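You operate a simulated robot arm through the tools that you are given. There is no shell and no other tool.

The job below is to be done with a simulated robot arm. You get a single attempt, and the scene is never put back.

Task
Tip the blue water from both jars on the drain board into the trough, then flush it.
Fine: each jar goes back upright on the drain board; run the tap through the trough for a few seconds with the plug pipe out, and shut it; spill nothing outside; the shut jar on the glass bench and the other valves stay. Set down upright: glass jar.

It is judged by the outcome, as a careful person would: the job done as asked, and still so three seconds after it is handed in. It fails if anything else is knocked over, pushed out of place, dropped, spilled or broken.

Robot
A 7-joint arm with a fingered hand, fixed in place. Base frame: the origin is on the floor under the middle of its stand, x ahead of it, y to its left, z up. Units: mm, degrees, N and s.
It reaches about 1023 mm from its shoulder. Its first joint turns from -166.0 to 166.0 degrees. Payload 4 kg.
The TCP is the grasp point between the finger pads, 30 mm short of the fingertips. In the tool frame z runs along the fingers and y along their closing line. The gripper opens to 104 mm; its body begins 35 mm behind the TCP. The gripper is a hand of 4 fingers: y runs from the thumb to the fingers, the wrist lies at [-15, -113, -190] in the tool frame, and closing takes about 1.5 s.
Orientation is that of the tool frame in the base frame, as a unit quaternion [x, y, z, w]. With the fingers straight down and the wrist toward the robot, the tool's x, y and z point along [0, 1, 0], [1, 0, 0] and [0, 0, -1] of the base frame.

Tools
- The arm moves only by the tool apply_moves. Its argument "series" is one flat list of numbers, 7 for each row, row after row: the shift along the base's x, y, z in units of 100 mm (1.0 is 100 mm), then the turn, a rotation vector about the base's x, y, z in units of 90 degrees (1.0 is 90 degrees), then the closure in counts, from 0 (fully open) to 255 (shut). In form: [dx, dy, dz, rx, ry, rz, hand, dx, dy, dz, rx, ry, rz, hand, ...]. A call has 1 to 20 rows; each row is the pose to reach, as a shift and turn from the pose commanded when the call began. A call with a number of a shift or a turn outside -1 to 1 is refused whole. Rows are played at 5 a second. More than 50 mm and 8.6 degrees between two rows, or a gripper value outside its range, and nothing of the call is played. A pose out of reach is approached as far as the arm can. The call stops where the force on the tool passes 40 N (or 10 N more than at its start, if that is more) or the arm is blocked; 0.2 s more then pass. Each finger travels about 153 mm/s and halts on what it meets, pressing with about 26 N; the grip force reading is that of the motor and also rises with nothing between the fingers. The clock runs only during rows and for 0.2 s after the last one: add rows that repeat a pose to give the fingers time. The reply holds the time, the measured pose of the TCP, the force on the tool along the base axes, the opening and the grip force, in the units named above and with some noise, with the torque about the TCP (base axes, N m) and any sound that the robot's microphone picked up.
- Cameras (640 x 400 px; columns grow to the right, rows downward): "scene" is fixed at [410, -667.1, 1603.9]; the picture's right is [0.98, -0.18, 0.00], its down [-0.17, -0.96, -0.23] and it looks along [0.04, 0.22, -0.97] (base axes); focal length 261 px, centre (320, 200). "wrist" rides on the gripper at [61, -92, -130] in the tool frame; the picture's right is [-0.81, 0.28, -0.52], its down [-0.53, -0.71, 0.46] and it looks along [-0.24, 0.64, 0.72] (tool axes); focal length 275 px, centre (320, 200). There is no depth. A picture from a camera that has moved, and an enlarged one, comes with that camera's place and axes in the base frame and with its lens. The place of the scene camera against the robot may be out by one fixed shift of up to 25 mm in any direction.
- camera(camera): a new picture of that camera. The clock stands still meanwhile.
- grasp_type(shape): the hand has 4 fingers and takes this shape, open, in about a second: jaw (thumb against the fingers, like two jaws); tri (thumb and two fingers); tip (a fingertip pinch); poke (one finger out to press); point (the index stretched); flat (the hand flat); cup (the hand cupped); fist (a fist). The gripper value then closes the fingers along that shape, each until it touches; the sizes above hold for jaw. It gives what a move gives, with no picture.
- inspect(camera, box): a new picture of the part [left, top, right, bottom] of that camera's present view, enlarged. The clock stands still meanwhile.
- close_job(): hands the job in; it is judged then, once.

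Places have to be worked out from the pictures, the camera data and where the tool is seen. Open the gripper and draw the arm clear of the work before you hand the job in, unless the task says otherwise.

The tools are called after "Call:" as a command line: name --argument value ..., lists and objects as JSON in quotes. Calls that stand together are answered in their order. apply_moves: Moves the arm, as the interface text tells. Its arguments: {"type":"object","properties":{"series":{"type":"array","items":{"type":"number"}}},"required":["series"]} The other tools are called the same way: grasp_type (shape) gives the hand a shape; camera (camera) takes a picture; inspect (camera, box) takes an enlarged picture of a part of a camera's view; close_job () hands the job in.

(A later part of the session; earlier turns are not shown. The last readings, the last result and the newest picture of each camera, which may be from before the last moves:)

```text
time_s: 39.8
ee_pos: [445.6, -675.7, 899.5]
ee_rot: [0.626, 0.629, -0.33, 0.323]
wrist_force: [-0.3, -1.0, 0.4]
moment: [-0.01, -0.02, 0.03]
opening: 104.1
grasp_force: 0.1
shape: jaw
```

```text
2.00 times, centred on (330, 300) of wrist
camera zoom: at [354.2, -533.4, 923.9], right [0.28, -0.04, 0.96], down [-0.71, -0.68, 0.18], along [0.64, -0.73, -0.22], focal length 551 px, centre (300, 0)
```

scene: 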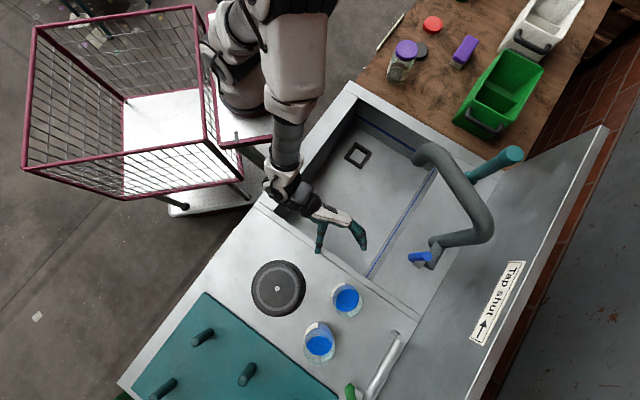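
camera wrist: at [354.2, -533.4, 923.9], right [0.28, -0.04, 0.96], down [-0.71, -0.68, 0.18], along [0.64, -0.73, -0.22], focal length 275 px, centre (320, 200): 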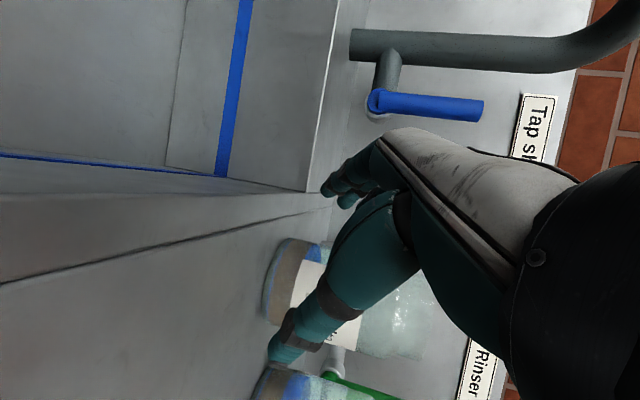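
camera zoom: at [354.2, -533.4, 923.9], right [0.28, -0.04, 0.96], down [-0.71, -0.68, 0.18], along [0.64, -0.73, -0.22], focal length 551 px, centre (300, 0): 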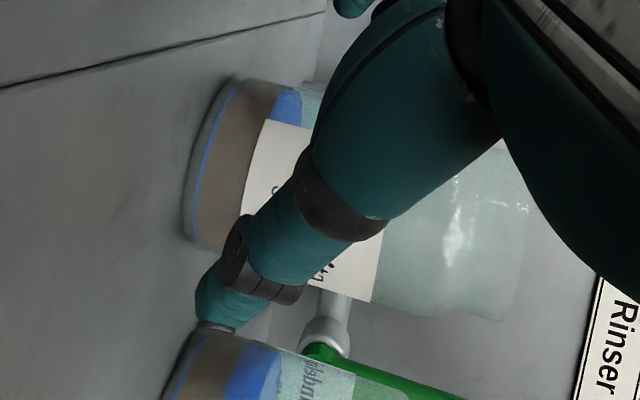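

Jar 1's base works out at about [450,-765], z≈846, and the thumb should clear jar 2 by about 16 mm. I'll shift +4 mm in x and advance slowly to y≈-720, then check.

Call:
apply_moves --series '[0.04, -0.1, 0, 0, 0, 0, 0, 0.04, -0.2, 0, 0, 0, 0, 0, 0.04, -0.3, 0, 0, 0, 0, 0, 0.04, -0.44, 0, 0, 0, 0, 0, 0.04, -0.44, 0, 0, 0, 0, 0]'

Call:
inspect --camera "scene" --box '[290, 210, 400, 340]'

Call:
inspect --camera "wrist" --box '[220, 160, 440, 400]'

```text
time_s: 41.0
ee_pos: [449.1, -719.7, 899.6]
ee_rot: [0.627, 0.628, -0.33, 0.323]
wrist_force: [-0.1, 0.0, -0.6]
moment: [-0.04, 0.01, -0.01]
opening: 104.0
grasp_force: 0.1
shape: jaw
```

```text
3.08 times, centred on (345, 275) of scene
camera zoom: at [410.0, -667.1, 1603.9], right [0.98, -0.18, 0.0], down [-0.17, -0.96, -0.23], along [0.04, 0.22, -0.97], focal length 803 px, centre (243, -31)
```

zoom: 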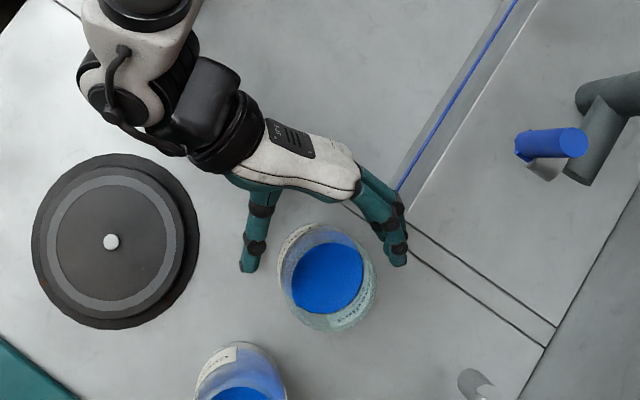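

```text
1.67 times, centred on (330, 280) of wrist
camera zoom: at [358.4, -577.8, 923.3], right [0.28, -0.04, 0.96], down [-0.71, -0.68, 0.18], along [0.64, -0.73, -0.22], focal length 459 px, centre (303, 67)
```

zoom: 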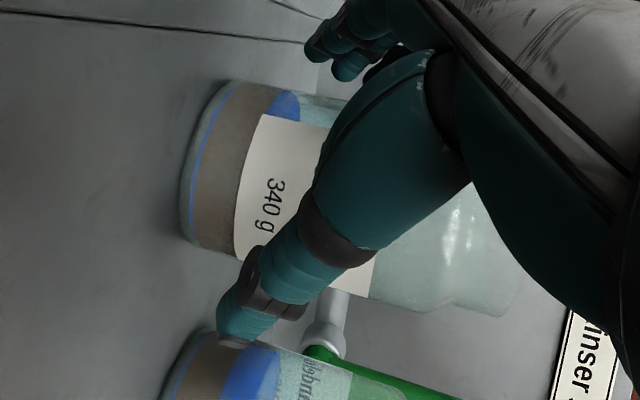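

The jar body is centred between thumb and fingers (about 12 mm each side at finger height). I'll advance the last 43 mm so the TCP is at the jar axis.

Call:
apply_moves --series '[0, -0.1, 0, 0, 0, 0, 0, 0, -0.2, 0, 0, 0, 0, 0, 0, -0.3, 0, 0, 0, 0, 0, 0, -0.43, 0, 0, 0, 0, 0, 0, -0.43, 0, 0, 0, 0, 0]'

Call:
inspect --camera "scene" --box '[290, 230, 400, 360]'

Call:
inspect --camera "wrist" --box '[200, 160, 440, 400]'

```text
time_s: 42.2
ee_pos: [449.8, -762.6, 897.9]
ee_rot: [0.626, 0.628, -0.331, 0.323]
wrist_force: [0.3, 0.7, 1.2]
moment: [-0.02, 0.02, 0.03]
opening: 104.0
grasp_force: 0.2
shape: jaw
```

```text
3.08 times, centred on (345, 295) of scene
camera zoom: at [410.0, -667.1, 1603.9], right [0.98, -0.18, 0.0], down [-0.17, -0.96, -0.23], along [0.04, 0.22, -0.97], focal length 803 px, centre (243, -92)
```

zoom: 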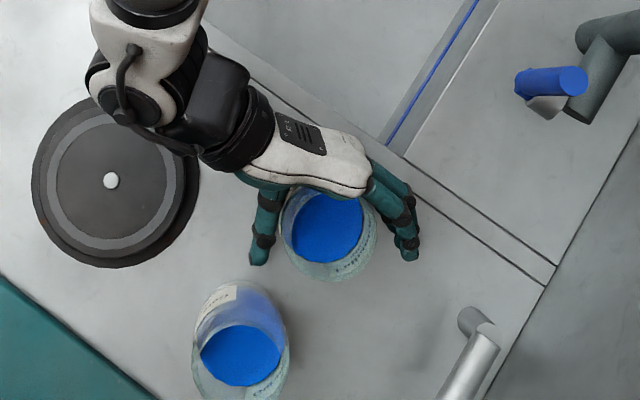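

```text
1.67 times, centred on (320, 280) of wrist
camera zoom: at [358.3, -620.9, 923.0], right [0.28, -0.04, 0.96], down [-0.71, -0.68, 0.18], along [0.64, -0.73, -0.22], focal length 459 px, centre (320, 67)
```

zoom: 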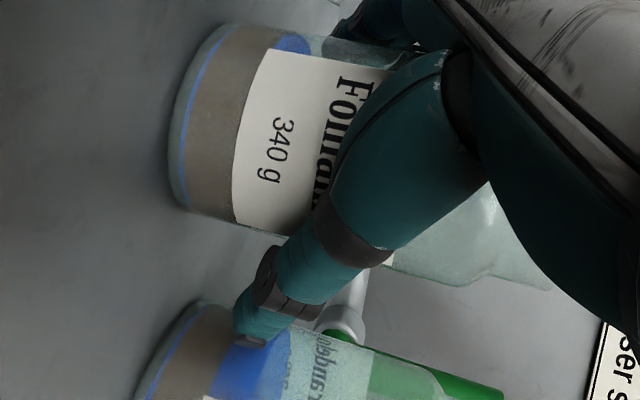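

The jar stands between thumb and fingers with its axis near the TCP. I'll close the hand, giving it about 2 s.

Call:
apply_moves --series '[0, 0, 0, 0, 0, 0, 80, 0, 0, 0, 0, 0, 0, 160, 0, 0, 0, 0, 0, 0, 255, 0, 0, 0, 0, 0, 0, 255, 0, 0, 0, 0, 0, 0, 255, 0, 0, 0, 0, 0, 0, 255, 0, 0, 0, 0, 0, 0, 255, 0, 0, 0, 0, 0, 0, 255, 0, 0, 0, 0, 0, 0, 255, 0, 0, 0, 0, 0, 0, 255]'

Call:
inspect --camera "scene" --box '[290, 230, 400, 360]'

Call:
inspect --camera "wrist" --box '[200, 160, 440, 400]'

```text
time_s: 44.4
ee_pos: [450.4, -762.6, 897.3]
ee_rot: [0.626, 0.628, -0.33, 0.323]
wrist_force: [-1.1, -0.5, 1.6]
moment: [-0.1, 0.18, 0.04]
opening: 53.9
grasp_force: 26.0
shape: jaw
```

```text
3.08 times, centred on (345, 295) of scene
camera zoom: at [410.0, -667.1, 1603.9], right [0.98, -0.18, 0.0], down [-0.17, -0.96, -0.23], along [0.04, 0.22, -0.97], focal length 803 px, centre (243, -92)
```

zoom: 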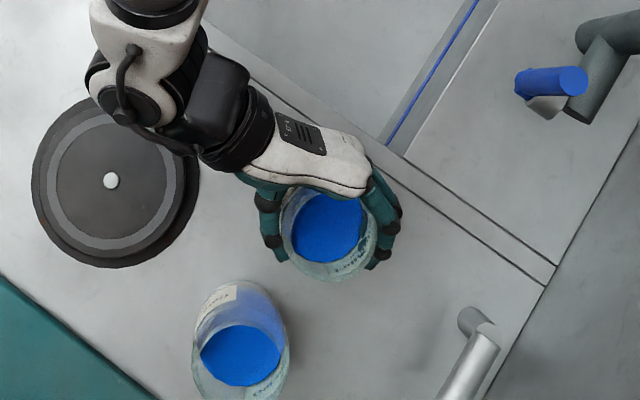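

```text
1.67 times, centred on (320, 280) of wrist
camera zoom: at [358.2, -620.9, 923.0], right [0.28, -0.04, 0.96], down [-0.71, -0.68, 0.18], along [0.64, -0.73, -0.22], focal length 459 px, centre (320, 67)
```

zoom: 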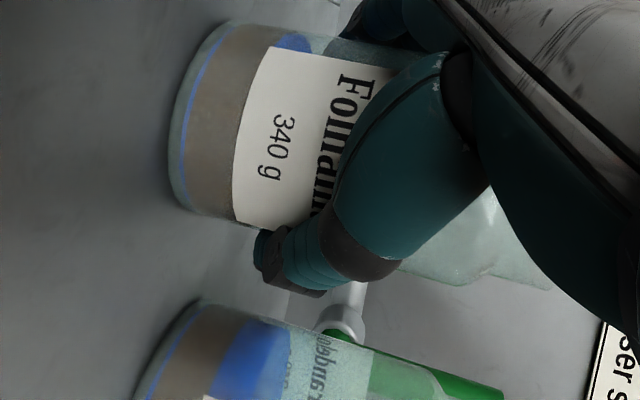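

The fingers wrap the jar with a 26 N grip and the jar didn't shift. I'll lift 30 mm slowly and check.

Call:
apply_moves --series '[0, 0, 0.04, 0, 0, 0, 255, 0, 0, 0.08, 0, 0, 0, 255, 0, 0, 0.13, 0, 0, 0, 255, 0, 0, 0.18, 0, 0, 0, 255, 0, 0, 0.24, 0, 0, 0, 255, 0, 0, 0.3, 0, 0, 0, 255, 0, 0, 0.3, 0, 0, 0, 255]'

Call:
inspect --camera "wrist" --box '[200, 160, 440, 400]'

Call:
inspect --camera "scene" --box '[290, 230, 400, 360]'

```text
time_s: 46.0
ee_pos: [449.4, -763.1, 927.9]
ee_rot: [0.626, 0.629, -0.33, 0.322]
wrist_force: [-0.4, -0.1, -2.7]
moment: [-0.06, -0.02, -0.02]
opening: 53.5
grasp_force: 26.4
shape: jaw
```

```text
1.67 times, centred on (320, 280) of wrist
camera zoom: at [358.5, -620.4, 953.3], right [0.28, -0.04, 0.96], down [-0.71, -0.68, 0.18], along [0.64, -0.73, -0.22], focal length 459 px, centre (320, 67)
```

zoom: 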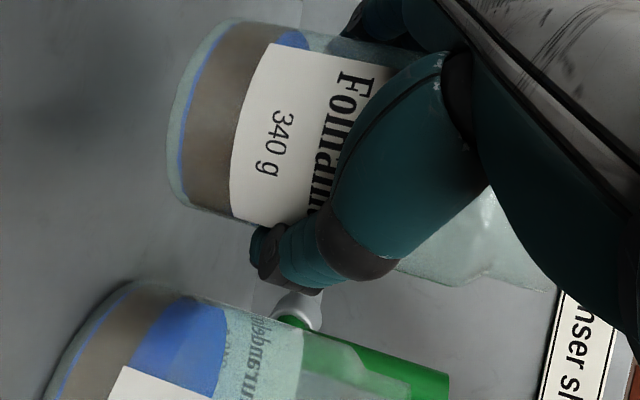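

```text
3.08 times, centred on (345, 295) of scene
camera zoom: at [410.0, -667.1, 1603.9], right [0.98, -0.18, 0.0], down [-0.17, -0.96, -0.23], along [0.04, 0.22, -0.97], focal length 803 px, centre (243, -92)
```

zoom: 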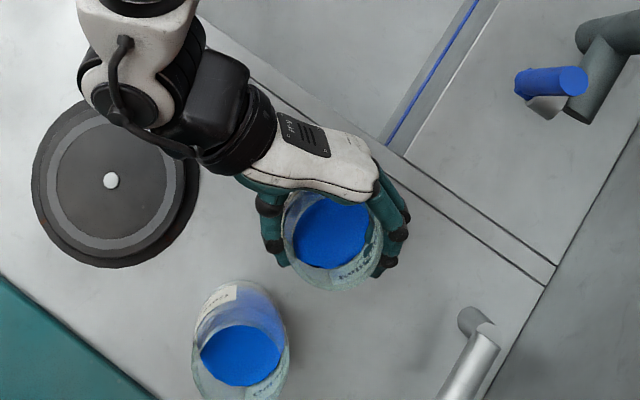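

Lifted cleanly (about 3 N of weight). I'll raise to z≈975 and carry it smoothly toward the trough, upright.

Call:
apply_moves --series '[0, 0, 0.08, 0, 0, 0, 255, 0, 0, 0.18, 0, 0, 0, 255, 0, 0.02, 0.28, 0, 0, 0, 255, 0.01, 0.06, 0.38, 0, 0, 0, 255, 0.02, 0.12, 0.47, 0, 0, 0, 255, 0.04, 0.2, 0.47, 0, 0, 0, 255, 0.06, 0.3, 0.47, 0, 0, 0, 255, 0.08, 0.4, 0.47, 0, 0, 0, 255, 0.1, 0.5, 0.47, 0, 0, 0, 255, 0.12, 0.6, 0.47, 0, 0, 0, 255, 0.14, 0.7, 0.47, 0, 0, 0, 255, 0.16, 0.78, 0.47, 0, 0, 0, 255, 0.18, 0.85, 0.47, 0, 0, 0, 255, 0.19, 0.9, 0.47, 0, 0, 0, 255, 0.19, 0.9, 0.47, 0, 0, 0, 255]'

Call:
camera --camera "scene"

```text
time_s: 49.2
ee_pos: [468.5, -672.0, 975.2]
ee_rot: [0.626, 0.628, -0.33, 0.323]
wrist_force: [-0.3, -0.2, -3.1]
moment: [-0.02, -0.03, 0.03]
opening: 53.4
grasp_force: 26.2
shape: jaw
```

```text
taken
```

scene: 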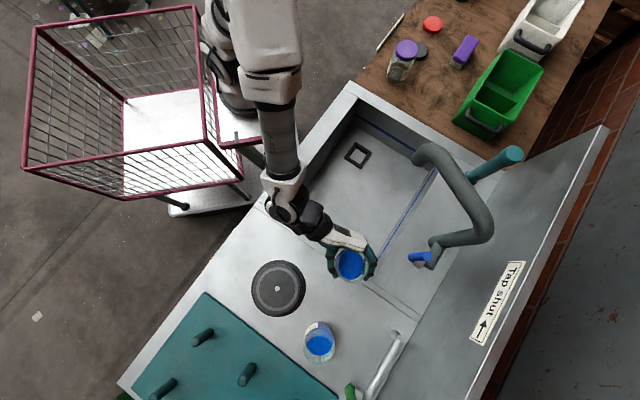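

Jar held level, nothing spilled. Continue to the pouring spot [497,-572,975] while yawing +45°.

Call:
apply_moves --series '[0.02, 0.05, 0, 0, 0, 0.02, 255, 0.04, 0.13, 0, 0, 0, 0.06, 255, 0.06, 0.21, 0, 0, 0, 0.1, 255, 0.08, 0.29, 0, 0, 0, 0.14, 255, 0.1, 0.37, 0, 0, 0, 0.18, 255, 0.12, 0.45, 0, 0, 0, 0.22, 255, 0.14, 0.53, 0, 0, 0, 0.26, 255, 0.17, 0.61, 0, 0, 0, 0.3, 255, 0.2, 0.69, 0, 0, 0, 0.34, 255, 0.22, 0.77, 0, 0, 0, 0.38, 255, 0.24, 0.85, 0, 0, 0, 0.42, 255, 0.26, 0.92, 0, 0, 0, 0.46, 255, 0.28, 0.97, 0, 0, 0, 0.49, 255, 0.285, 1.0, 0, 0, 0, 0.5, 255, 0.285, 1.0, 0, 0, 0, 0.5, 255]'

Call:
camera --camera "scene"

Call:
camera --camera "wrist"

```text
time_s: 52.4
ee_pos: [497.2, -573.9, 976.1]
ee_rot: [0.337, 0.821, -0.181, 0.424]
wrist_force: [-0.4, 0.5, -2.5]
moment: [0.0, -0.04, -0.01]
opening: 53.7
grasp_force: 26.7
shape: jaw
```

```text
taken
```

scene: 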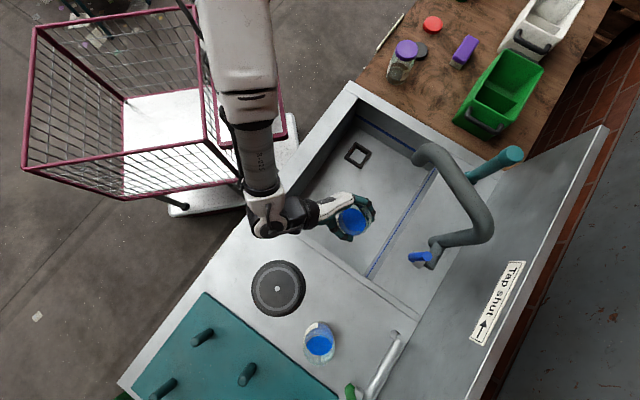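

```text
taken
camera wrist: at [332.2, -536.5, 1000.6], right [0.23, 0.17, 0.96], down [-0.02, -0.98, 0.18], along [0.97, -0.07, -0.22], focal length 275 px, centre (320, 200)
```

wrist: 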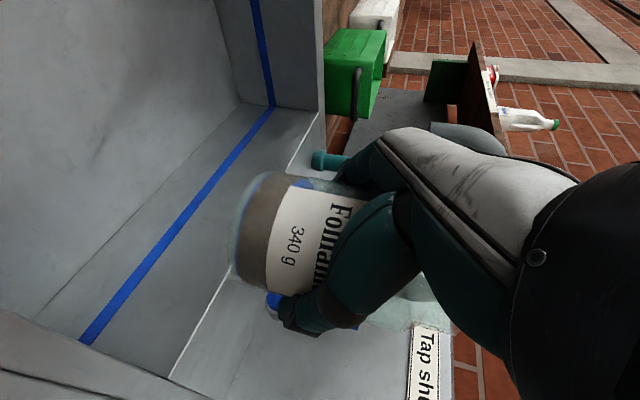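

The jar is over the trough, about 145 mm in from the back wall. I'll begin the pour: roll slowly toward the trough to 80°.

Call:
apply_moves --series '[0, 0, 0, -0.039, 0.039, 0, 255, 0, 0, 0, -0.079, 0.079, 0, 255, 0, 0, 0, -0.118, 0.118, 0, 255, 0, 0, 0, -0.157, 0.157, 0, 255, 0, 0, 0, -0.196, 0.196, 0, 255, 0, 0, 0, -0.236, 0.236, 0, 255, 0, 0, 0, -0.275, 0.275, 0, 255, 0, 0, 0, -0.314, 0.314, 0, 255, 0, 0, 0, -0.353, 0.353, 0, 255, 0, 0, 0, -0.393, 0.393, 0, 255, 0, 0, 0, -0.432, 0.432, 0, 255, 0, 0, 0, -0.471, 0.471, 0, 255, 0, 0, 0, -0.511, 0.511, 0, 255, 0, 0, 0, -0.55, 0.55, 0, 255, 0, 0, 0, -0.589, 0.589, 0, 255, 0, 0, 0, -0.628, 0.628, 0, 255]'

Call:
inspect --camera "scene" --box '[240, 100, 480, 300]'

```text
time_s: 55.8
ee_pos: [497.2, -572.7, 976.1]
ee_rot: [-0.016, 0.739, -0.666, 0.106]
wrist_force: [0.1, -0.2, -2.8]
moment: [0.04, -0.01, 0.01]
opening: 53.6
grasp_force: 26.2
shape: jaw
```

```text
2.00 times, centred on (360, 200) of scene
camera zoom: at [410.0, -667.1, 1603.9], right [0.98, -0.18, 0.0], down [-0.17, -0.96, -0.23], along [0.04, 0.22, -0.97], focal length 522 px, centre (240, 200)
```

zoom: 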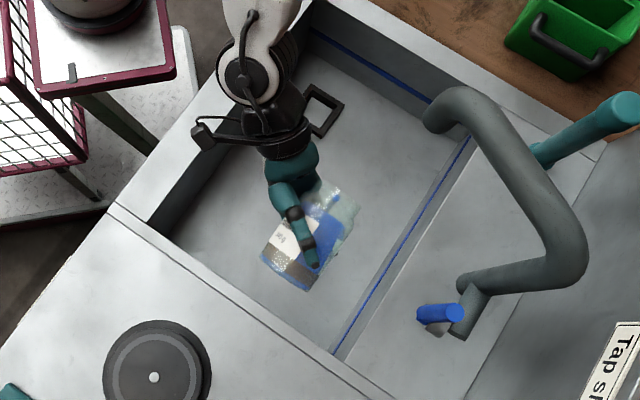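

At 80° the water is reaching the mouth, which is well inside the trough. I'll continue to about 130° and hold.

Call:
apply_moves --series '[0, 0, 0, -0.039, 0.039, 0, 255, 0, 0, 0, -0.079, 0.079, 0, 255, 0, 0, 0, -0.118, 0.118, 0, 255, 0, 0, 0, -0.157, 0.157, 0, 255, 0, 0, 0, -0.196, 0.196, 0, 255, 0, 0, 0, -0.236, 0.236, 0, 255, 0, 0, 0, -0.275, 0.275, 0, 255, 0, 0, 0, -0.314, 0.314, 0, 255, 0, 0, 0, -0.353, 0.353, 0, 255, 0, 0, 0, -0.393, 0.393, 0, 255, 0, 0, 0, -0.393, 0.393, 0, 255, 0, 0, 0, -0.393, 0.393, 0, 255, 0, 0, 0, -0.393, 0.393, 0, 255, 0, 0, 0, -0.393, 0.393, 0, 255, 0, 0, 0, -0.393, 0.393, 0, 255, 0, 0, 0, -0.393, 0.393, 0, 255]'

Call:
inspect --camera "scene" --box '[240, 100, 480, 300]'

Call:
camera --camera "wrist"

```text
time_s: 59.2
ee_pos: [497.9, -571.6, 975.5]
ee_rot: [0.246, -0.503, 0.818, 0.129]
wrist_force: [-0.5, -0.5, -2.3]
moment: [0.03, -0.01, 0.0]
opening: 53.4
grasp_force: 26.0
shape: jaw
```

```text
2.00 times, centred on (360, 200) of scene
camera zoom: at [410.0, -667.1, 1603.9], right [0.98, -0.18, 0.0], down [-0.17, -0.96, -0.23], along [0.04, 0.22, -0.97], focal length 522 px, centre (240, 200)
```

zoom: 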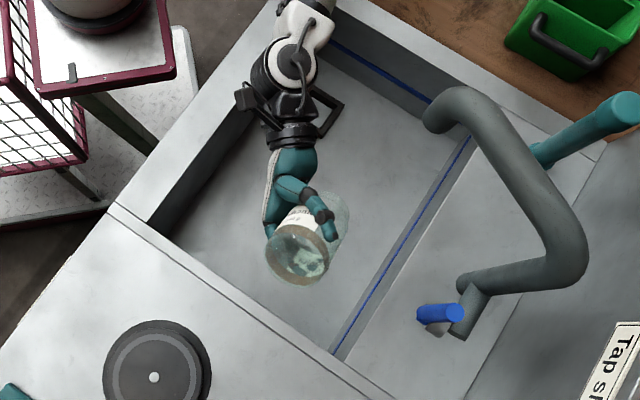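

```text
taken
camera wrist: at [452.1, -416.7, 1028.7], right [0.42, 0.36, -0.83], down [0.9, -0.06, 0.43], along [0.11, -0.93, -0.35], focal length 275 px, centre (320, 200)
```

wrist: 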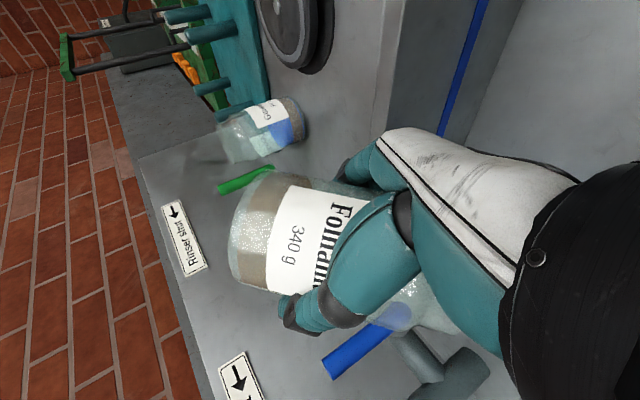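

The jar now looks empty. I'll hold another ~1.5 s to let it drain, then start rolling it back upright.

Call:
apply_moves --series '[0, 0, 0, -0.02, 0.02, 0, 255, 0, 0, 0, -0.02, 0.02, 0, 255, 0, 0, 0, -0.02, 0.02, 0, 255, 0, 0, 0, -0.02, 0.02, 0, 255, 0, 0, 0, -0.02, 0.02, 0, 255, 0, 0, 0, -0.02, 0.02, 0, 255, 0, 0, 0, 0, 0, 0, 255]'

Call:
inspect --camera "wrist" --box '[200, 140, 480, 360]'

```text
time_s: 60.8
ee_pos: [498.1, -573.4, 975.1]
ee_rot: [0.245, -0.503, 0.819, 0.13]
wrist_force: [0.1, -0.1, -2.5]
moment: [-0.02, -0.01, -0.04]
opening: 53.5
grasp_force: 26.2
shape: jaw
```

```text
1.82 times, centred on (340, 250) of wrist
camera zoom: at [452.2, -416.8, 1028.6], right [0.42, 0.36, -0.83], down [0.9, -0.06, 0.43], along [0.11, -0.93, -0.35], focal length 500 px, centre (284, 109)
```

zoom: 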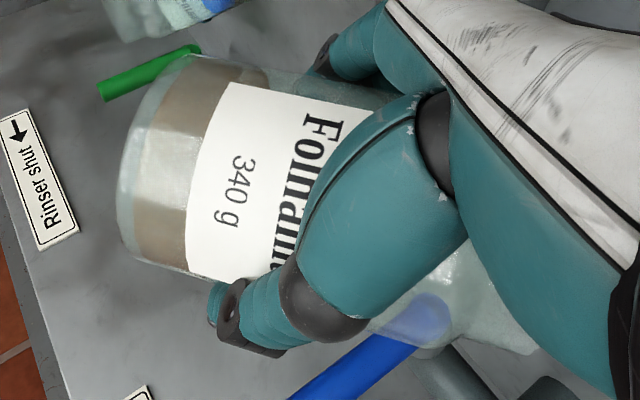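

Empty — no blue left inside. Rolling back upright.

Call:
apply_moves --series '[0, 0, 0, 0.06, -0.06, 0, 255, 0, 0, 0, 0.12, -0.12, 0, 255, 0, 0, 0, 0.18, -0.18, 0, 255, 0, 0, 0, 0.24, -0.24, 0, 255, 0, 0, 0, 0.3, -0.3, 0, 255, 0, 0, 0, 0.36, -0.36, 0, 255, 0, 0, 0, 0.42, -0.42, 0, 255, 0, 0, 0, 0.48, -0.48, 0, 255, 0, 0, 0, 0.54, -0.54, 0, 255, 0, 0, 0, 0.6, -0.6, 0, 255, 0, 0, 0, 0.66, -0.66, 0, 255, 0, 0, 0, 0.72, -0.72, 0, 255, 0, 0, 0, 0.78, -0.78, 0, 255, 0, 0, 0, 0.84, -0.84, 0, 255, 0, 0, 0, 0.9, -0.9, 0, 255, 0, 0, 0, 0.96, -0.96, 0, 255, 0, 0, 0, 0.96, -0.96, 0, 255]'

Call:
apply_moves --series '[0, 0, 0, 0.03, -0.03, 0, 255, 0, 0, 0, 0.061, -0.061, 0, 255, 0, 0, 0, 0.061, -0.061, 0, 255]'

Call:
camera --camera "scene"

```text
time_s: 64.4
ee_pos: [497.3, -573.3, 975.9]
ee_rot: [0.309, 0.83, -0.235, 0.4]
wrist_force: [0.1, -0.2, -3.2]
moment: [-0.03, 0.02, -0.01]
opening: 53.1
grasp_force: 25.8
shape: jaw
```

```text
time_s: 65.2
ee_pos: [497.9, -572.3, 974.9]
ee_rot: [0.338, 0.82, -0.18, 0.426]
wrist_force: [0.3, -0.2, -2.4]
moment: [0.01, -0.02, -0.01]
opening: 53.3
grasp_force: 25.9
shape: jaw
```

```text
taken
```

scene: 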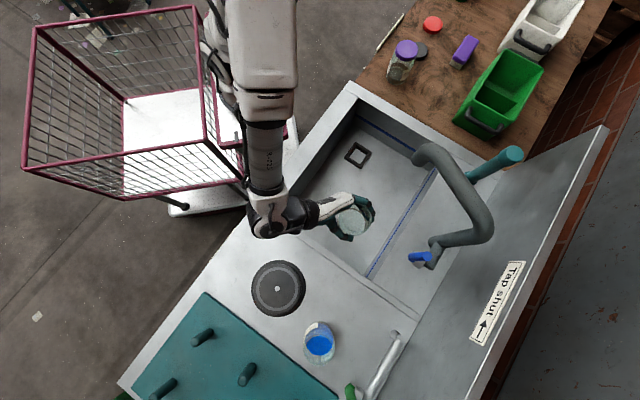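

Jar 1 is empty and upright. To leave the hand more room for jar 2, I'll set jar 1 down on the board a little further back-left, around [497,-797]. First, yaw back and return toward the board.

Call:
apply_moves --series '[-0.02, -0.08, 0, 0, 0, -0.04, 255, -0.04, -0.17, 0, 0, 0, -0.09, 255, -0.07, -0.26, 0, 0, 0, -0.14, 255, -0.1, -0.36, 0, 0, 0, -0.19, 255, -0.13, -0.46, 0, 0, 0, -0.24, 255, -0.16, -0.56, 0, 0, 0, -0.29, 255, -0.19, -0.66, 0, 0, 0, -0.34, 255, -0.22, -0.76, 0, 0, 0, -0.39, 255, -0.25, -0.86, 0, 0, 0, -0.44, 255, -0.27, -0.95, 0, 0, 0, -0.48, 255, -0.28, -1.0, 0, 0, 0, -0.5, 255, -0.28, -1.0, 0, 0, 0, -0.5, 255]'

Call:
apply_moves --series '[0.03, -0.1, 0, 0, 0, 0, 255, 0.06, -0.22, 0, 0, 0, 0, 255, 0.09, -0.35, 0, 0, 0, 0, 255, 0.12, -0.48, 0, 0, 0, 0, 255, 0.15, -0.62, -0.05, 0, 0, 0, 255, 0.18, -0.76, -0.1, 0, 0, 0, 255, 0.21, -0.9, -0.15, 0, 0, 0, 255, 0.24, -1.0, -0.2, 0, 0, 0, 255, 0.24, -1.0, -0.2, 0, 0, 0, 255]'

Call:
inspect --camera "scene" --box '[290, 200, 450, 370]'

```text
time_s: 67.8
ee_pos: [468.9, -673.4, 974.8]
ee_rot: [0.626, 0.628, -0.331, 0.322]
wrist_force: [-0.4, -0.4, -1.7]
moment: [-0.03, 0.0, -0.03]
opening: 53.5
grasp_force: 26.3
shape: jaw
```

```text
time_s: 69.8
ee_pos: [493.0, -772.4, 956.0]
ee_rot: [0.626, 0.628, -0.33, 0.323]
wrist_force: [0.2, -0.5, -1.1]
moment: [0.01, 0.01, -0.01]
opening: 53.5
grasp_force: 25.8
shape: jaw
```

```text
2.35 times, centred on (370, 285) of scene
camera zoom: at [410.0, -667.1, 1603.9], right [0.98, -0.18, 0.0], down [-0.17, -0.96, -0.23], along [0.04, 0.22, -0.97], focal length 614 px, centre (202, 0)
```

zoom: 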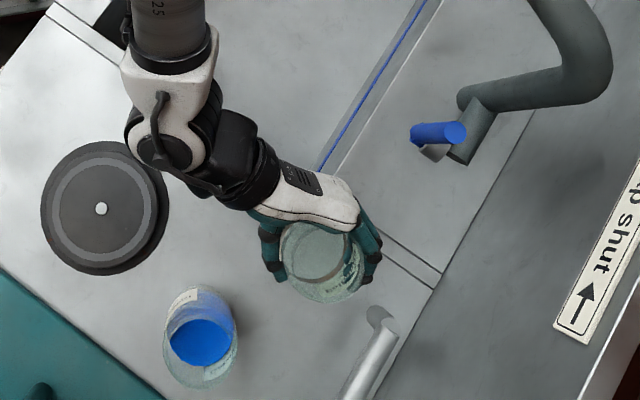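

Jar 1 is hanging level above the board. The rinser spout is about 40 mm clear of the set-down spot. I'll move to [495,-796] and lower to just above the board.

Call:
apply_moves --series '[0.01, -0.08, 0, 0, 0, 0, 255, 0.02, -0.16, -0.05, 0, 0, 0, 255, 0.02, -0.236, -0.12, 0, 0, 0, 255, 0.02, -0.236, -0.2, 0, 0, 0, 255, 0.02, -0.236, -0.28, 0, 0, 0, 255, 0.02, -0.236, -0.36, 0, 0, 0, 255, 0.02, -0.236, -0.44, 0, 0, 0, 255, 0.02, -0.236, -0.5, 0, 0, 0, 255, 0.02, -0.236, -0.54, 0, 0, 0, 255, 0.02, -0.236, -0.54, 0, 0, 0, 255]'

Call:
inspect --camera "scene" --box '[290, 200, 450, 370]'

Call:
camera --camera "wrist"

```text
time_s: 72.0
ee_pos: [495.7, -795.9, 901.6]
ee_rot: [0.625, 0.629, -0.33, 0.323]
wrist_force: [-0.4, -0.4, -1.0]
moment: [-0.01, -0.02, -0.01]
opening: 53.1
grasp_force: 26.0
shape: jaw
```

```text
2.35 times, centred on (370, 285) of scene
camera zoom: at [410.0, -667.1, 1603.9], right [0.98, -0.18, 0.0], down [-0.17, -0.96, -0.23], along [0.04, 0.22, -0.97], focal length 614 px, centre (202, 0)
```

zoom: 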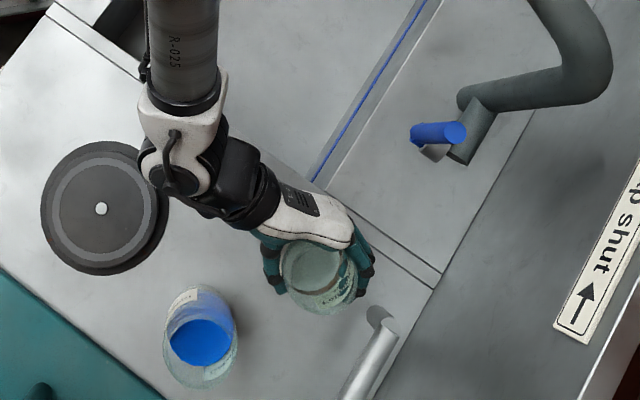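

```text
taken
camera wrist: at [403.9, -654.2, 926.5], right [0.28, -0.04, 0.96], down [-0.71, -0.68, 0.18], along [0.64, -0.73, -0.22], focal length 275 px, centre (320, 200)
```

wrist: 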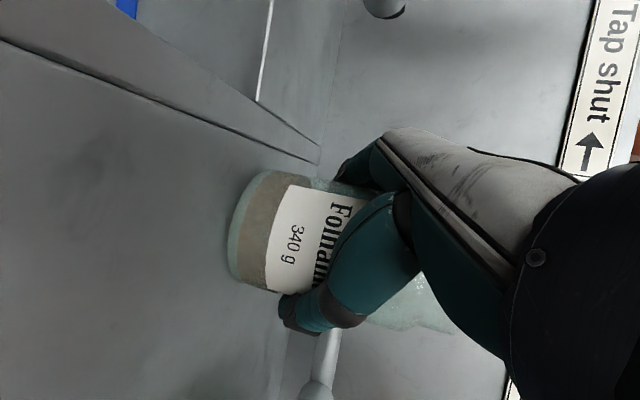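

The jar is clear of the seam and the rinser. I'll lower the last few millimetres gently and watch the force.

Call:
apply_moves --series '[0, 0, -0.015, 0, 0, 0, 255, 0, 0, -0.03, 0, 0, 0, 255, 0, 0, -0.04, 0, 0, 0, 255, 0, 0, -0.04, 0, 0, 0, 255]'

```text
time_s: 73.0
ee_pos: [494.6, -796.3, 897.5]
ee_rot: [0.625, 0.628, -0.33, 0.324]
wrist_force: [1.8, 2.0, 8.1]
moment: [-0.11, 0.2, -0.06]
opening: 53.0
grasp_force: 25.6
shape: jaw
```

Contact with the board (about +8 N). I'll ease up 0.7 mm and open the hand.

Call:
apply_moves --series '[0, 0, 0.007, 0, 0, 0, 255, 0, 0, 0.007, 0, 0, 0, 230, 0, 0, 0.007, 0, 0, 0, 190, 0, 0, 0.007, 0, 0, 0, 150, 0, 0, 0.007, 0, 0, 0, 100, 0, 0, 0.007, 0, 0, 0, 50, 0, 0, 0.007, 0, 0, 0, 0, 0, 0, 0.007, 0, 0, 0, 0, 0, 0, 0.007, 0, 0, 0, 0, 0, 0, 0.007, 0, 0, 0, 0]'

Call:
inspect --camera "scene" --box '[290, 200, 450, 370]'

Call:
camera --camera "wrist"

```text
time_s: 75.2
ee_pos: [496.2, -796.0, 899.0]
ee_rot: [0.626, 0.628, -0.33, 0.323]
wrist_force: [0.7, 0.9, -0.1]
moment: [-0.04, 0.02, -0.02]
opening: 103.7
grasp_force: 0.1
shape: jaw
```

```text
2.35 times, centred on (370, 285) of scene
camera zoom: at [410.0, -667.1, 1603.9], right [0.98, -0.18, 0.0], down [-0.17, -0.96, -0.23], along [0.04, 0.22, -0.97], focal length 614 px, centre (202, 0)
```

zoom: 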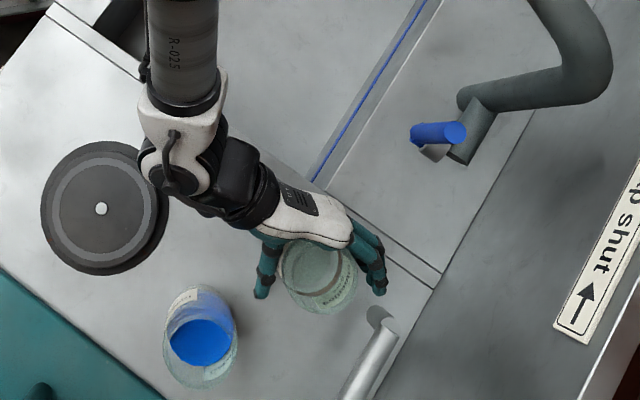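

```text
taken
camera wrist: at [403.6, -654.0, 923.4], right [0.28, -0.04, 0.96], down [-0.71, -0.68, 0.18], along [0.64, -0.73, -0.22], focal length 275 px, centre (320, 200)
```

wrist: 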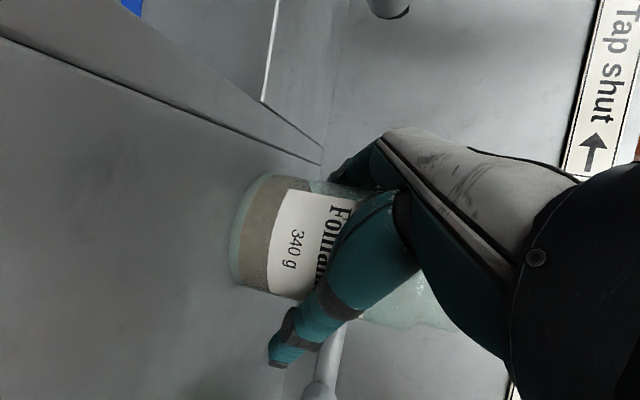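

Jar 1 stands upright and released. I'll retreat straight back along +y and then rise.

Call:
apply_moves --series '[0, 0.15, 0, 0, 0, 0, 0, 0, 0.35, 0, 0, 0, 0, 0, 0, 0.6, 0, 0, 0, 0, 0, 0, 0.9, 0.05, 0, 0, 0, 0, 0, 1.0, 0.2, 0, 0, 0, 0, 0, 1.0, 0.5, 0, 0, 0, 0, 0, 1.0, 0.8, 0, 0, 0, 0, 0, 1.0, 1.0, 0, 0, 0, 0, 0, 1.0, 1.0, 0, 0, 0, 0]'

Call:
inspect --camera "scene" --box '[270, 200, 450, 390]'

Call:
camera --camera "wrist"

```text
time_s: 77.2
ee_pos: [494.8, -695.0, 997.7]
ee_rot: [0.626, 0.629, -0.33, 0.323]
wrist_force: [0.8, -0.1, 0.0]
moment: [-0.02, -0.01, 0.0]
opening: 103.7
grasp_force: 0.1
shape: jaw
```

```text
2.11 times, centred on (360, 295) of scene
camera zoom: at [410.0, -667.1, 1603.9], right [0.98, -0.18, 0.0], down [-0.17, -0.96, -0.23], along [0.04, 0.22, -0.97], focal length 549 px, centre (236, 0)
```

zoom: 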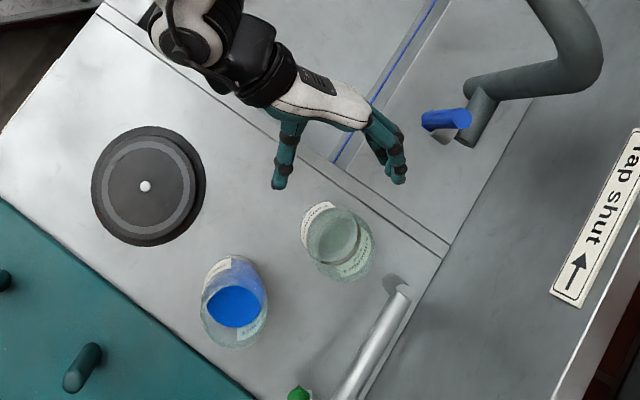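

```text
taken
camera wrist: at [403.9, -554.5, 1023.4], right [0.28, -0.04, 0.96], down [-0.71, -0.68, 0.18], along [0.64, -0.73, -0.22], focal length 275 px, centre (320, 200)
```

wrist: 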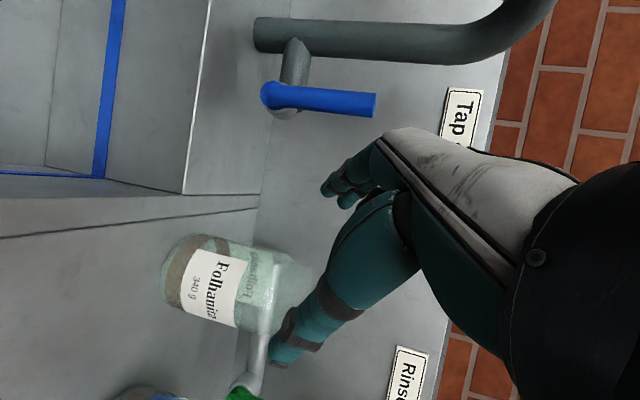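

Jar 1 stands upright and empty, where predicted. Now I'll move across toward jar 2's approach line and yaw +22° so the fingers point along about -67°, giving a wide gap to jar 1.

Call:
apply_moves --series '[-0.2, 0.05, 0.05, 0, 0, 0.02, 0, -0.4, 0.1, 0.1, 0, 0, 0.05, 0, -0.6, 0.15, 0.15, 0, 0, 0.08, 0, -0.8, 0.15, 0.15, 0, 0, 0.1, 0, -1.0, 0.15, 0.15, 0, 0, 0.125, 0, -1.0, 0.15, 0.15, 0, 0, 0.125, 0]'

Call:
apply_moves --series '[-0.2, 0, 0, 0, 0, 0.03, 0, -0.4, 0, 0, 0, 0, 0.06, 0, -0.6, 0, 0, 0, 0, 0.09, 0, -0.8, 0, 0, 0, 0, 0.125, 0, -0.8, 0, 0, 0, 0, 0.125, 0]'

Call:
camera --camera "scene"

Call:
camera --camera "wrist"

```text
time_s: 78.6
ee_pos: [396.9, -680.9, 1012.5]
ee_rot: [0.561, 0.687, -0.297, 0.353]
wrist_force: [-0.5, -0.1, -0.6]
moment: [0.02, 0.02, -0.01]
opening: 103.8
grasp_force: 0.0
shape: jaw
```

```text
time_s: 79.8
ee_pos: [314.8, -680.4, 1012.3]
ee_rot: [0.491, 0.739, -0.261, 0.381]
wrist_force: [1.0, -0.4, 0.0]
moment: [-0.01, 0.02, 0.04]
opening: 103.6
grasp_force: 0.1
shape: jaw
```

```text
taken
```

scene: 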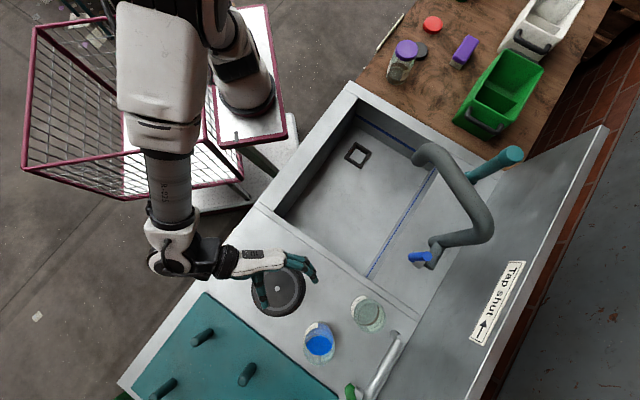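

```text
taken
camera wrist: at [176.4, -584.8, 1038.3], right [0.28, 0.07, 0.96], down [-0.4, -0.9, 0.18], along [0.87, -0.43, -0.22], focal length 275 px, centre (320, 200)
```

wrist: 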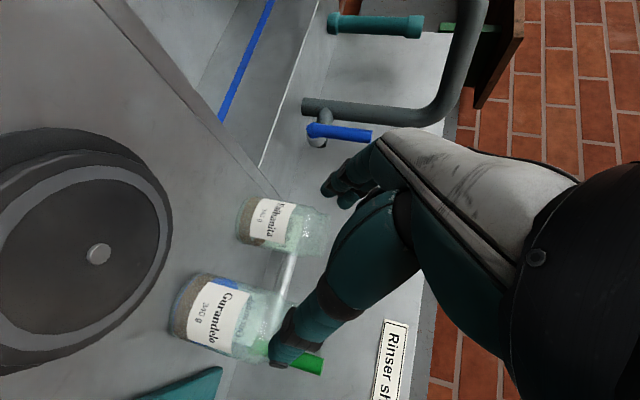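

Jar 1 projects exactly where expected, so the wrist geometry is reliable. I'll zoom on jar 2 to find its base centre.

Call:
inspect --camera "wrist" --box '[140, 160, 360, 400]'

```text
1.67 times, centred on (250, 280) of wrist
camera zoom: at [176.4, -584.8, 1038.3], right [0.28, 0.07, 0.96], down [-0.4, -0.9, 0.18], along [0.87, -0.43, -0.22], focal length 459 px, centre (437, 67)
```

zoom: 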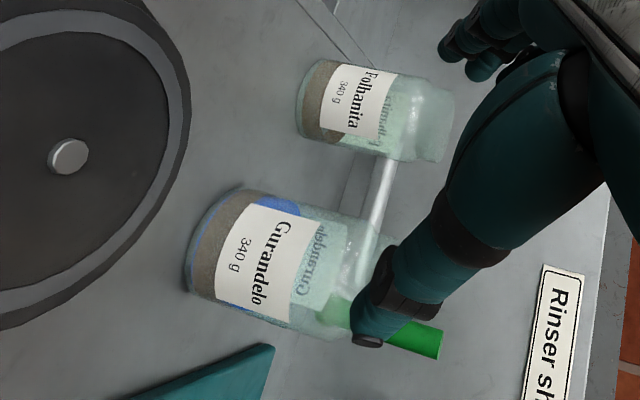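

Jar 2's base works out at about [363,-843]. I'll descend diagonally to 80 mm short of it, aligned with its axis, then check.

Call:
apply_moves --series '[0, -0.18, -0.18, 0, 0, 0, 0, 0.02, -0.36, -0.36, 0, 0, 0, 0, 0.05, -0.54, -0.54, 0, 0, 0, 0, 0.09, -0.7, -0.7, 0, 0, 0, 0, 0.14, -0.82, -0.82, 0, 0, 0, 0, 0.176, -0.888, -0.9, 0, 0, 0, 0, 0.176, -0.888, -0.9, 0, 0, 0, 0]'

Call:
inspect --camera "scene" --box '[240, 240, 400, 390]'

Call:
camera --camera "wrist"

```text
time_s: 81.4
ee_pos: [333.2, -770.8, 922.3]
ee_rot: [0.491, 0.739, -0.26, 0.381]
wrist_force: [-0.4, -0.1, 0.5]
moment: [0.0, -0.02, 0.02]
opening: 104.0
grasp_force: 0.0
shape: jaw
```

```text
2.67 times, centred on (320, 315) of scene
camera zoom: at [410.0, -667.1, 1603.9], right [0.98, -0.18, 0.0], down [-0.17, -0.96, -0.23], along [0.04, 0.22, -0.97], focal length 696 px, centre (320, -107)
```

zoom: 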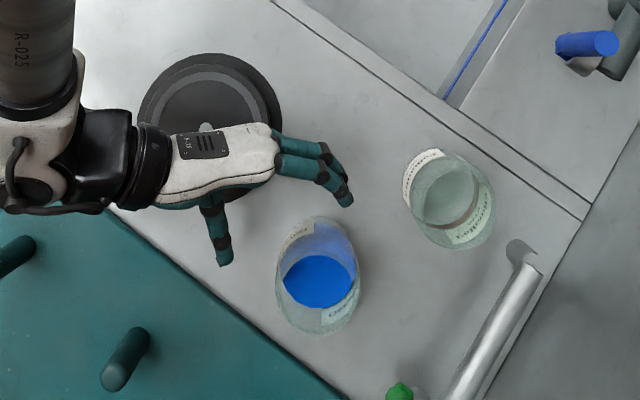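

```text
taken
camera wrist: at [193.8, -673.7, 948.0], right [0.28, 0.07, 0.96], down [-0.4, -0.9, 0.18], along [0.87, -0.43, -0.22], focal length 275 px, centre (320, 200)
```

wrist: 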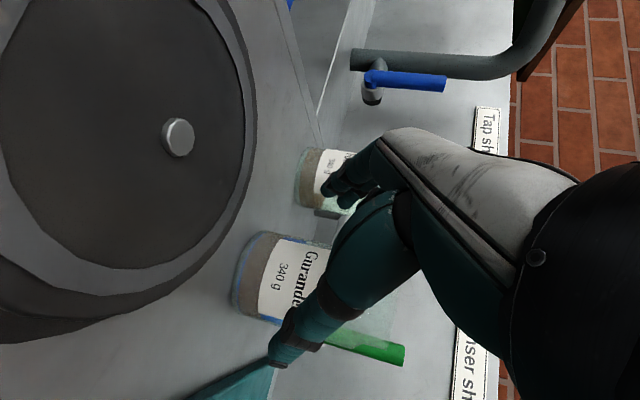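

Wrist and scene views differ by several mm on the lateral alignment. I'll zoom the wrist view to settle it.

Call:
inspect --camera "wrist" --box '[210, 200, 370, 340]'

Call:
inspect --camera "scene" --box '[285, 265, 345, 345]'

```text
2.86 times, centred on (290, 270) of wrist
camera zoom: at [193.8, -673.7, 948.0], right [0.28, 0.07, 0.96], down [-0.4, -0.9, 0.18], along [0.87, -0.43, -0.22], focal length 786 px, centre (406, 0)
```

zoom: 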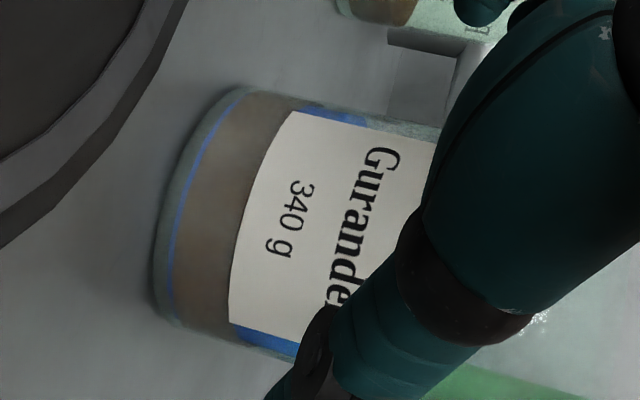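

```text
5.00 times, centred on (315, 305) of scene
camera zoom: at [410.0, -667.1, 1603.9], right [0.98, -0.18, 0.0], down [-0.17, -0.96, -0.23], along [0.04, 0.22, -0.97], focal length 1304 px, centre (345, -325)
```

zoom: 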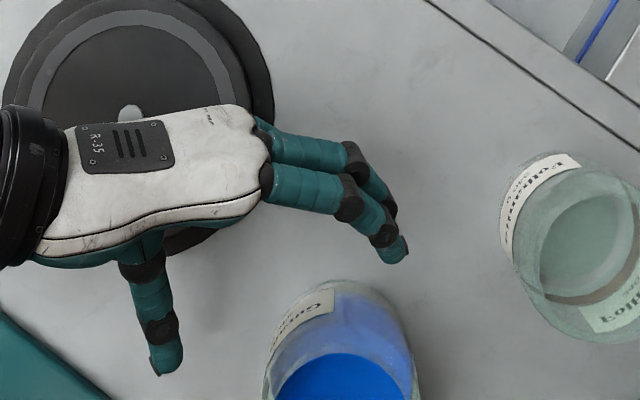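

Averaging both, jar 2 is about [370,-847], some 6 mm left of my line. I'll shift left 6 mm, drop to grasp height and advance half-way, then check again.

Call:
apply_moves --series '[0.06, 0.02, -0.08, 0, 0, 0, 0, 0.08, -0.04, -0.16, 0, 0, 0, 0, 0.12, -0.14, -0.23, 0, 0, 0, 0, 0.17, -0.26, -0.23, 0, 0, 0, 0, 0.227, -0.393, -0.23, 0, 0, 0, 0, 0.227, -0.393, -0.23, 0, 0, 0, 0]'

Call:
inspect --camera "scene" --box '[260, 260, 380, 370]'

Call:
inspect --camera "wrist" --box '[200, 160, 420, 380]'

```text
time_s: 82.8
ee_pos: [356.6, -809.2, 900.7]
ee_rot: [0.492, 0.738, -0.261, 0.382]
wrist_force: [0.0, -0.2, 0.0]
moment: [-0.02, 0.02, -0.04]
opening: 103.8
grasp_force: 0.1
shape: jaw
```

```text
3.64 times, centred on (320, 315) of scene
camera zoom: at [410.0, -667.1, 1603.9], right [0.98, -0.18, 0.0], down [-0.17, -0.96, -0.23], along [0.04, 0.22, -0.97], focal length 948 px, centre (320, -218)
```

zoom: 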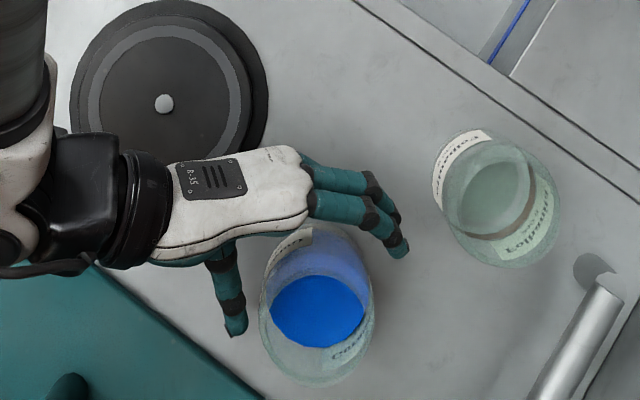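

```text
1.82 times, centred on (310, 270) of wrist
camera zoom: at [216.9, -712.8, 926.0], right [0.28, 0.07, 0.96], down [-0.4, -0.9, 0.18], along [0.87, -0.43, -0.22], focal length 500 px, centre (338, 73)
```

zoom: 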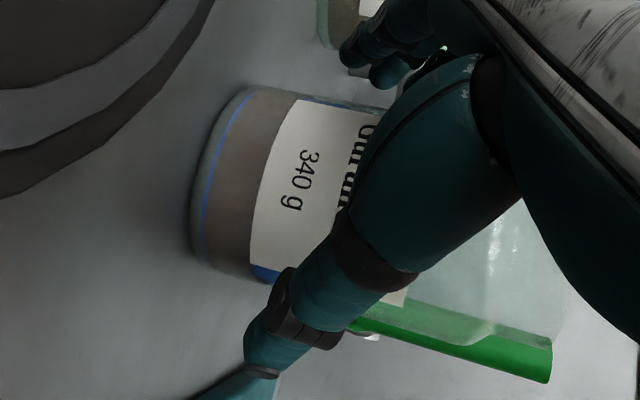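

The jar is within a few mm of centred (slightly toward the thumb). I'll shift 2.5 mm right and advance the last 35 mm.

Call:
apply_moves --series '[0.0, -0.06, 0, 0, 0, 0, 0, 0.03, -0.14, 0, 0, 0, 0, 0, 0.07, -0.24, 0, 0, 0, 0, 0, 0.107, -0.33, 0, 0, 0, 0, 0, 0.107, -0.33, 0, 0, 0, 0, 0]'

Call:
inspect --camera "scene" --box '[260, 260, 380, 370]'

Call:
inspect --camera "wrist" --box '[200, 160, 420, 380]'

```text
time_s: 84.0
ee_pos: [366.6, -842.5, 900.1]
ee_rot: [0.491, 0.738, -0.261, 0.381]
wrist_force: [0.4, 0.7, 1.2]
moment: [-0.03, -0.01, 0.04]
opening: 103.7
grasp_force: 0.0
shape: jaw
```

```text
3.64 times, centred on (320, 315) of scene
camera zoom: at [410.0, -667.1, 1603.9], right [0.98, -0.18, 0.0], down [-0.17, -0.96, -0.23], along [0.04, 0.22, -0.97], focal length 948 px, centre (320, -218)
```

zoom: 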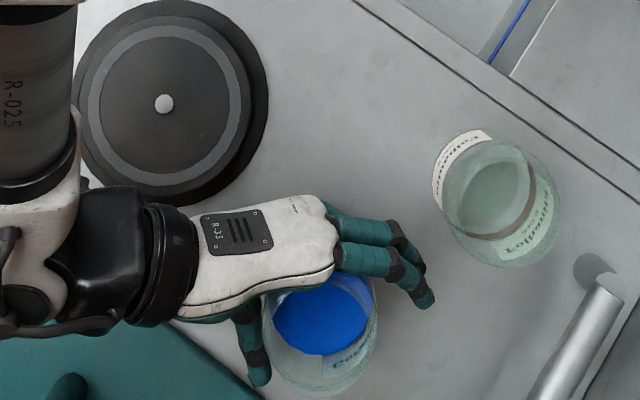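

```text
1.82 times, centred on (310, 270) of wrist
camera zoom: at [227.4, -745.9, 925.3], right [0.28, 0.07, 0.96], down [-0.4, -0.9, 0.18], along [0.87, -0.43, -0.22], focal length 500 px, centre (338, 73)
```

zoom: 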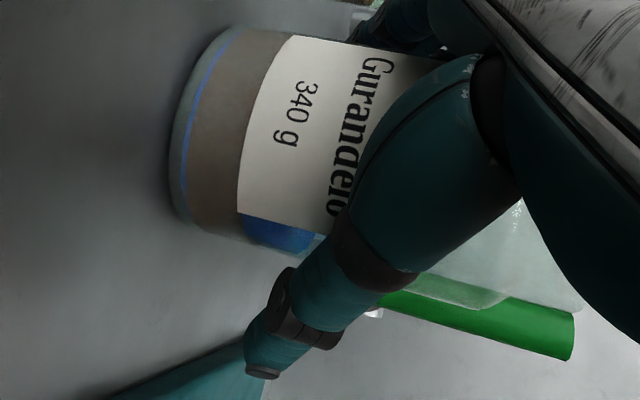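

The hand is seated around jar 2 just as with jar 1 (it nudged the jar a few mm). Closing the hand now.

Call:
apply_moves --series '[0, 0, 0, 0, 0, 0, 80, 0, 0, 0, 0, 0, 0, 160, 0, 0, 0, 0, 0, 0, 255, 0, 0, 0, 0, 0, 0, 255, 0, 0, 0, 0, 0, 0, 255, 0, 0, 0, 0, 0, 0, 255, 0, 0, 0, 0, 0, 0, 255, 0, 0, 0, 0, 0, 0, 255, 0, 0, 0, 0, 0, 0, 255, 0, 0, 0, 0, 0, 0, 255]'

Call:
inspect --camera "scene" --box '[260, 260, 380, 370]'

Call:
inspect --camera "wrist" --box '[200, 160, 420, 380]'

```text
time_s: 86.2
ee_pos: [367.1, -842.1, 899.4]
ee_rot: [0.491, 0.738, -0.261, 0.381]
wrist_force: [0.7, -0.3, 3.3]
moment: [-0.25, 0.12, 0.06]
opening: 58.8
grasp_force: 26.4
shape: jaw
```

```text
3.64 times, centred on (320, 315) of scene
camera zoom: at [410.0, -667.1, 1603.9], right [0.98, -0.18, 0.0], down [-0.17, -0.96, -0.23], along [0.04, 0.22, -0.97], focal length 948 px, centre (320, -218)
```

zoom: 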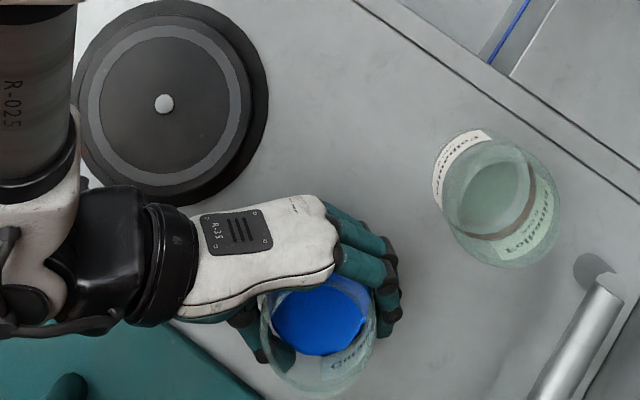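

```text
1.82 times, centred on (310, 270) of wrist
camera zoom: at [227.3, -745.8, 925.4], right [0.28, 0.07, 0.96], down [-0.4, -0.9, 0.18], along [0.87, -0.43, -0.22], focal length 500 px, centre (338, 73)
```

zoom: 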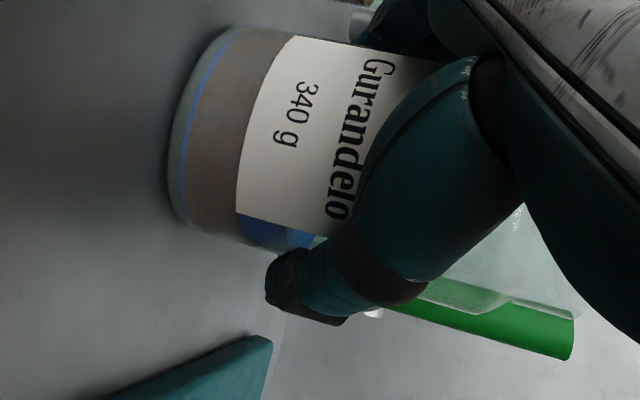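

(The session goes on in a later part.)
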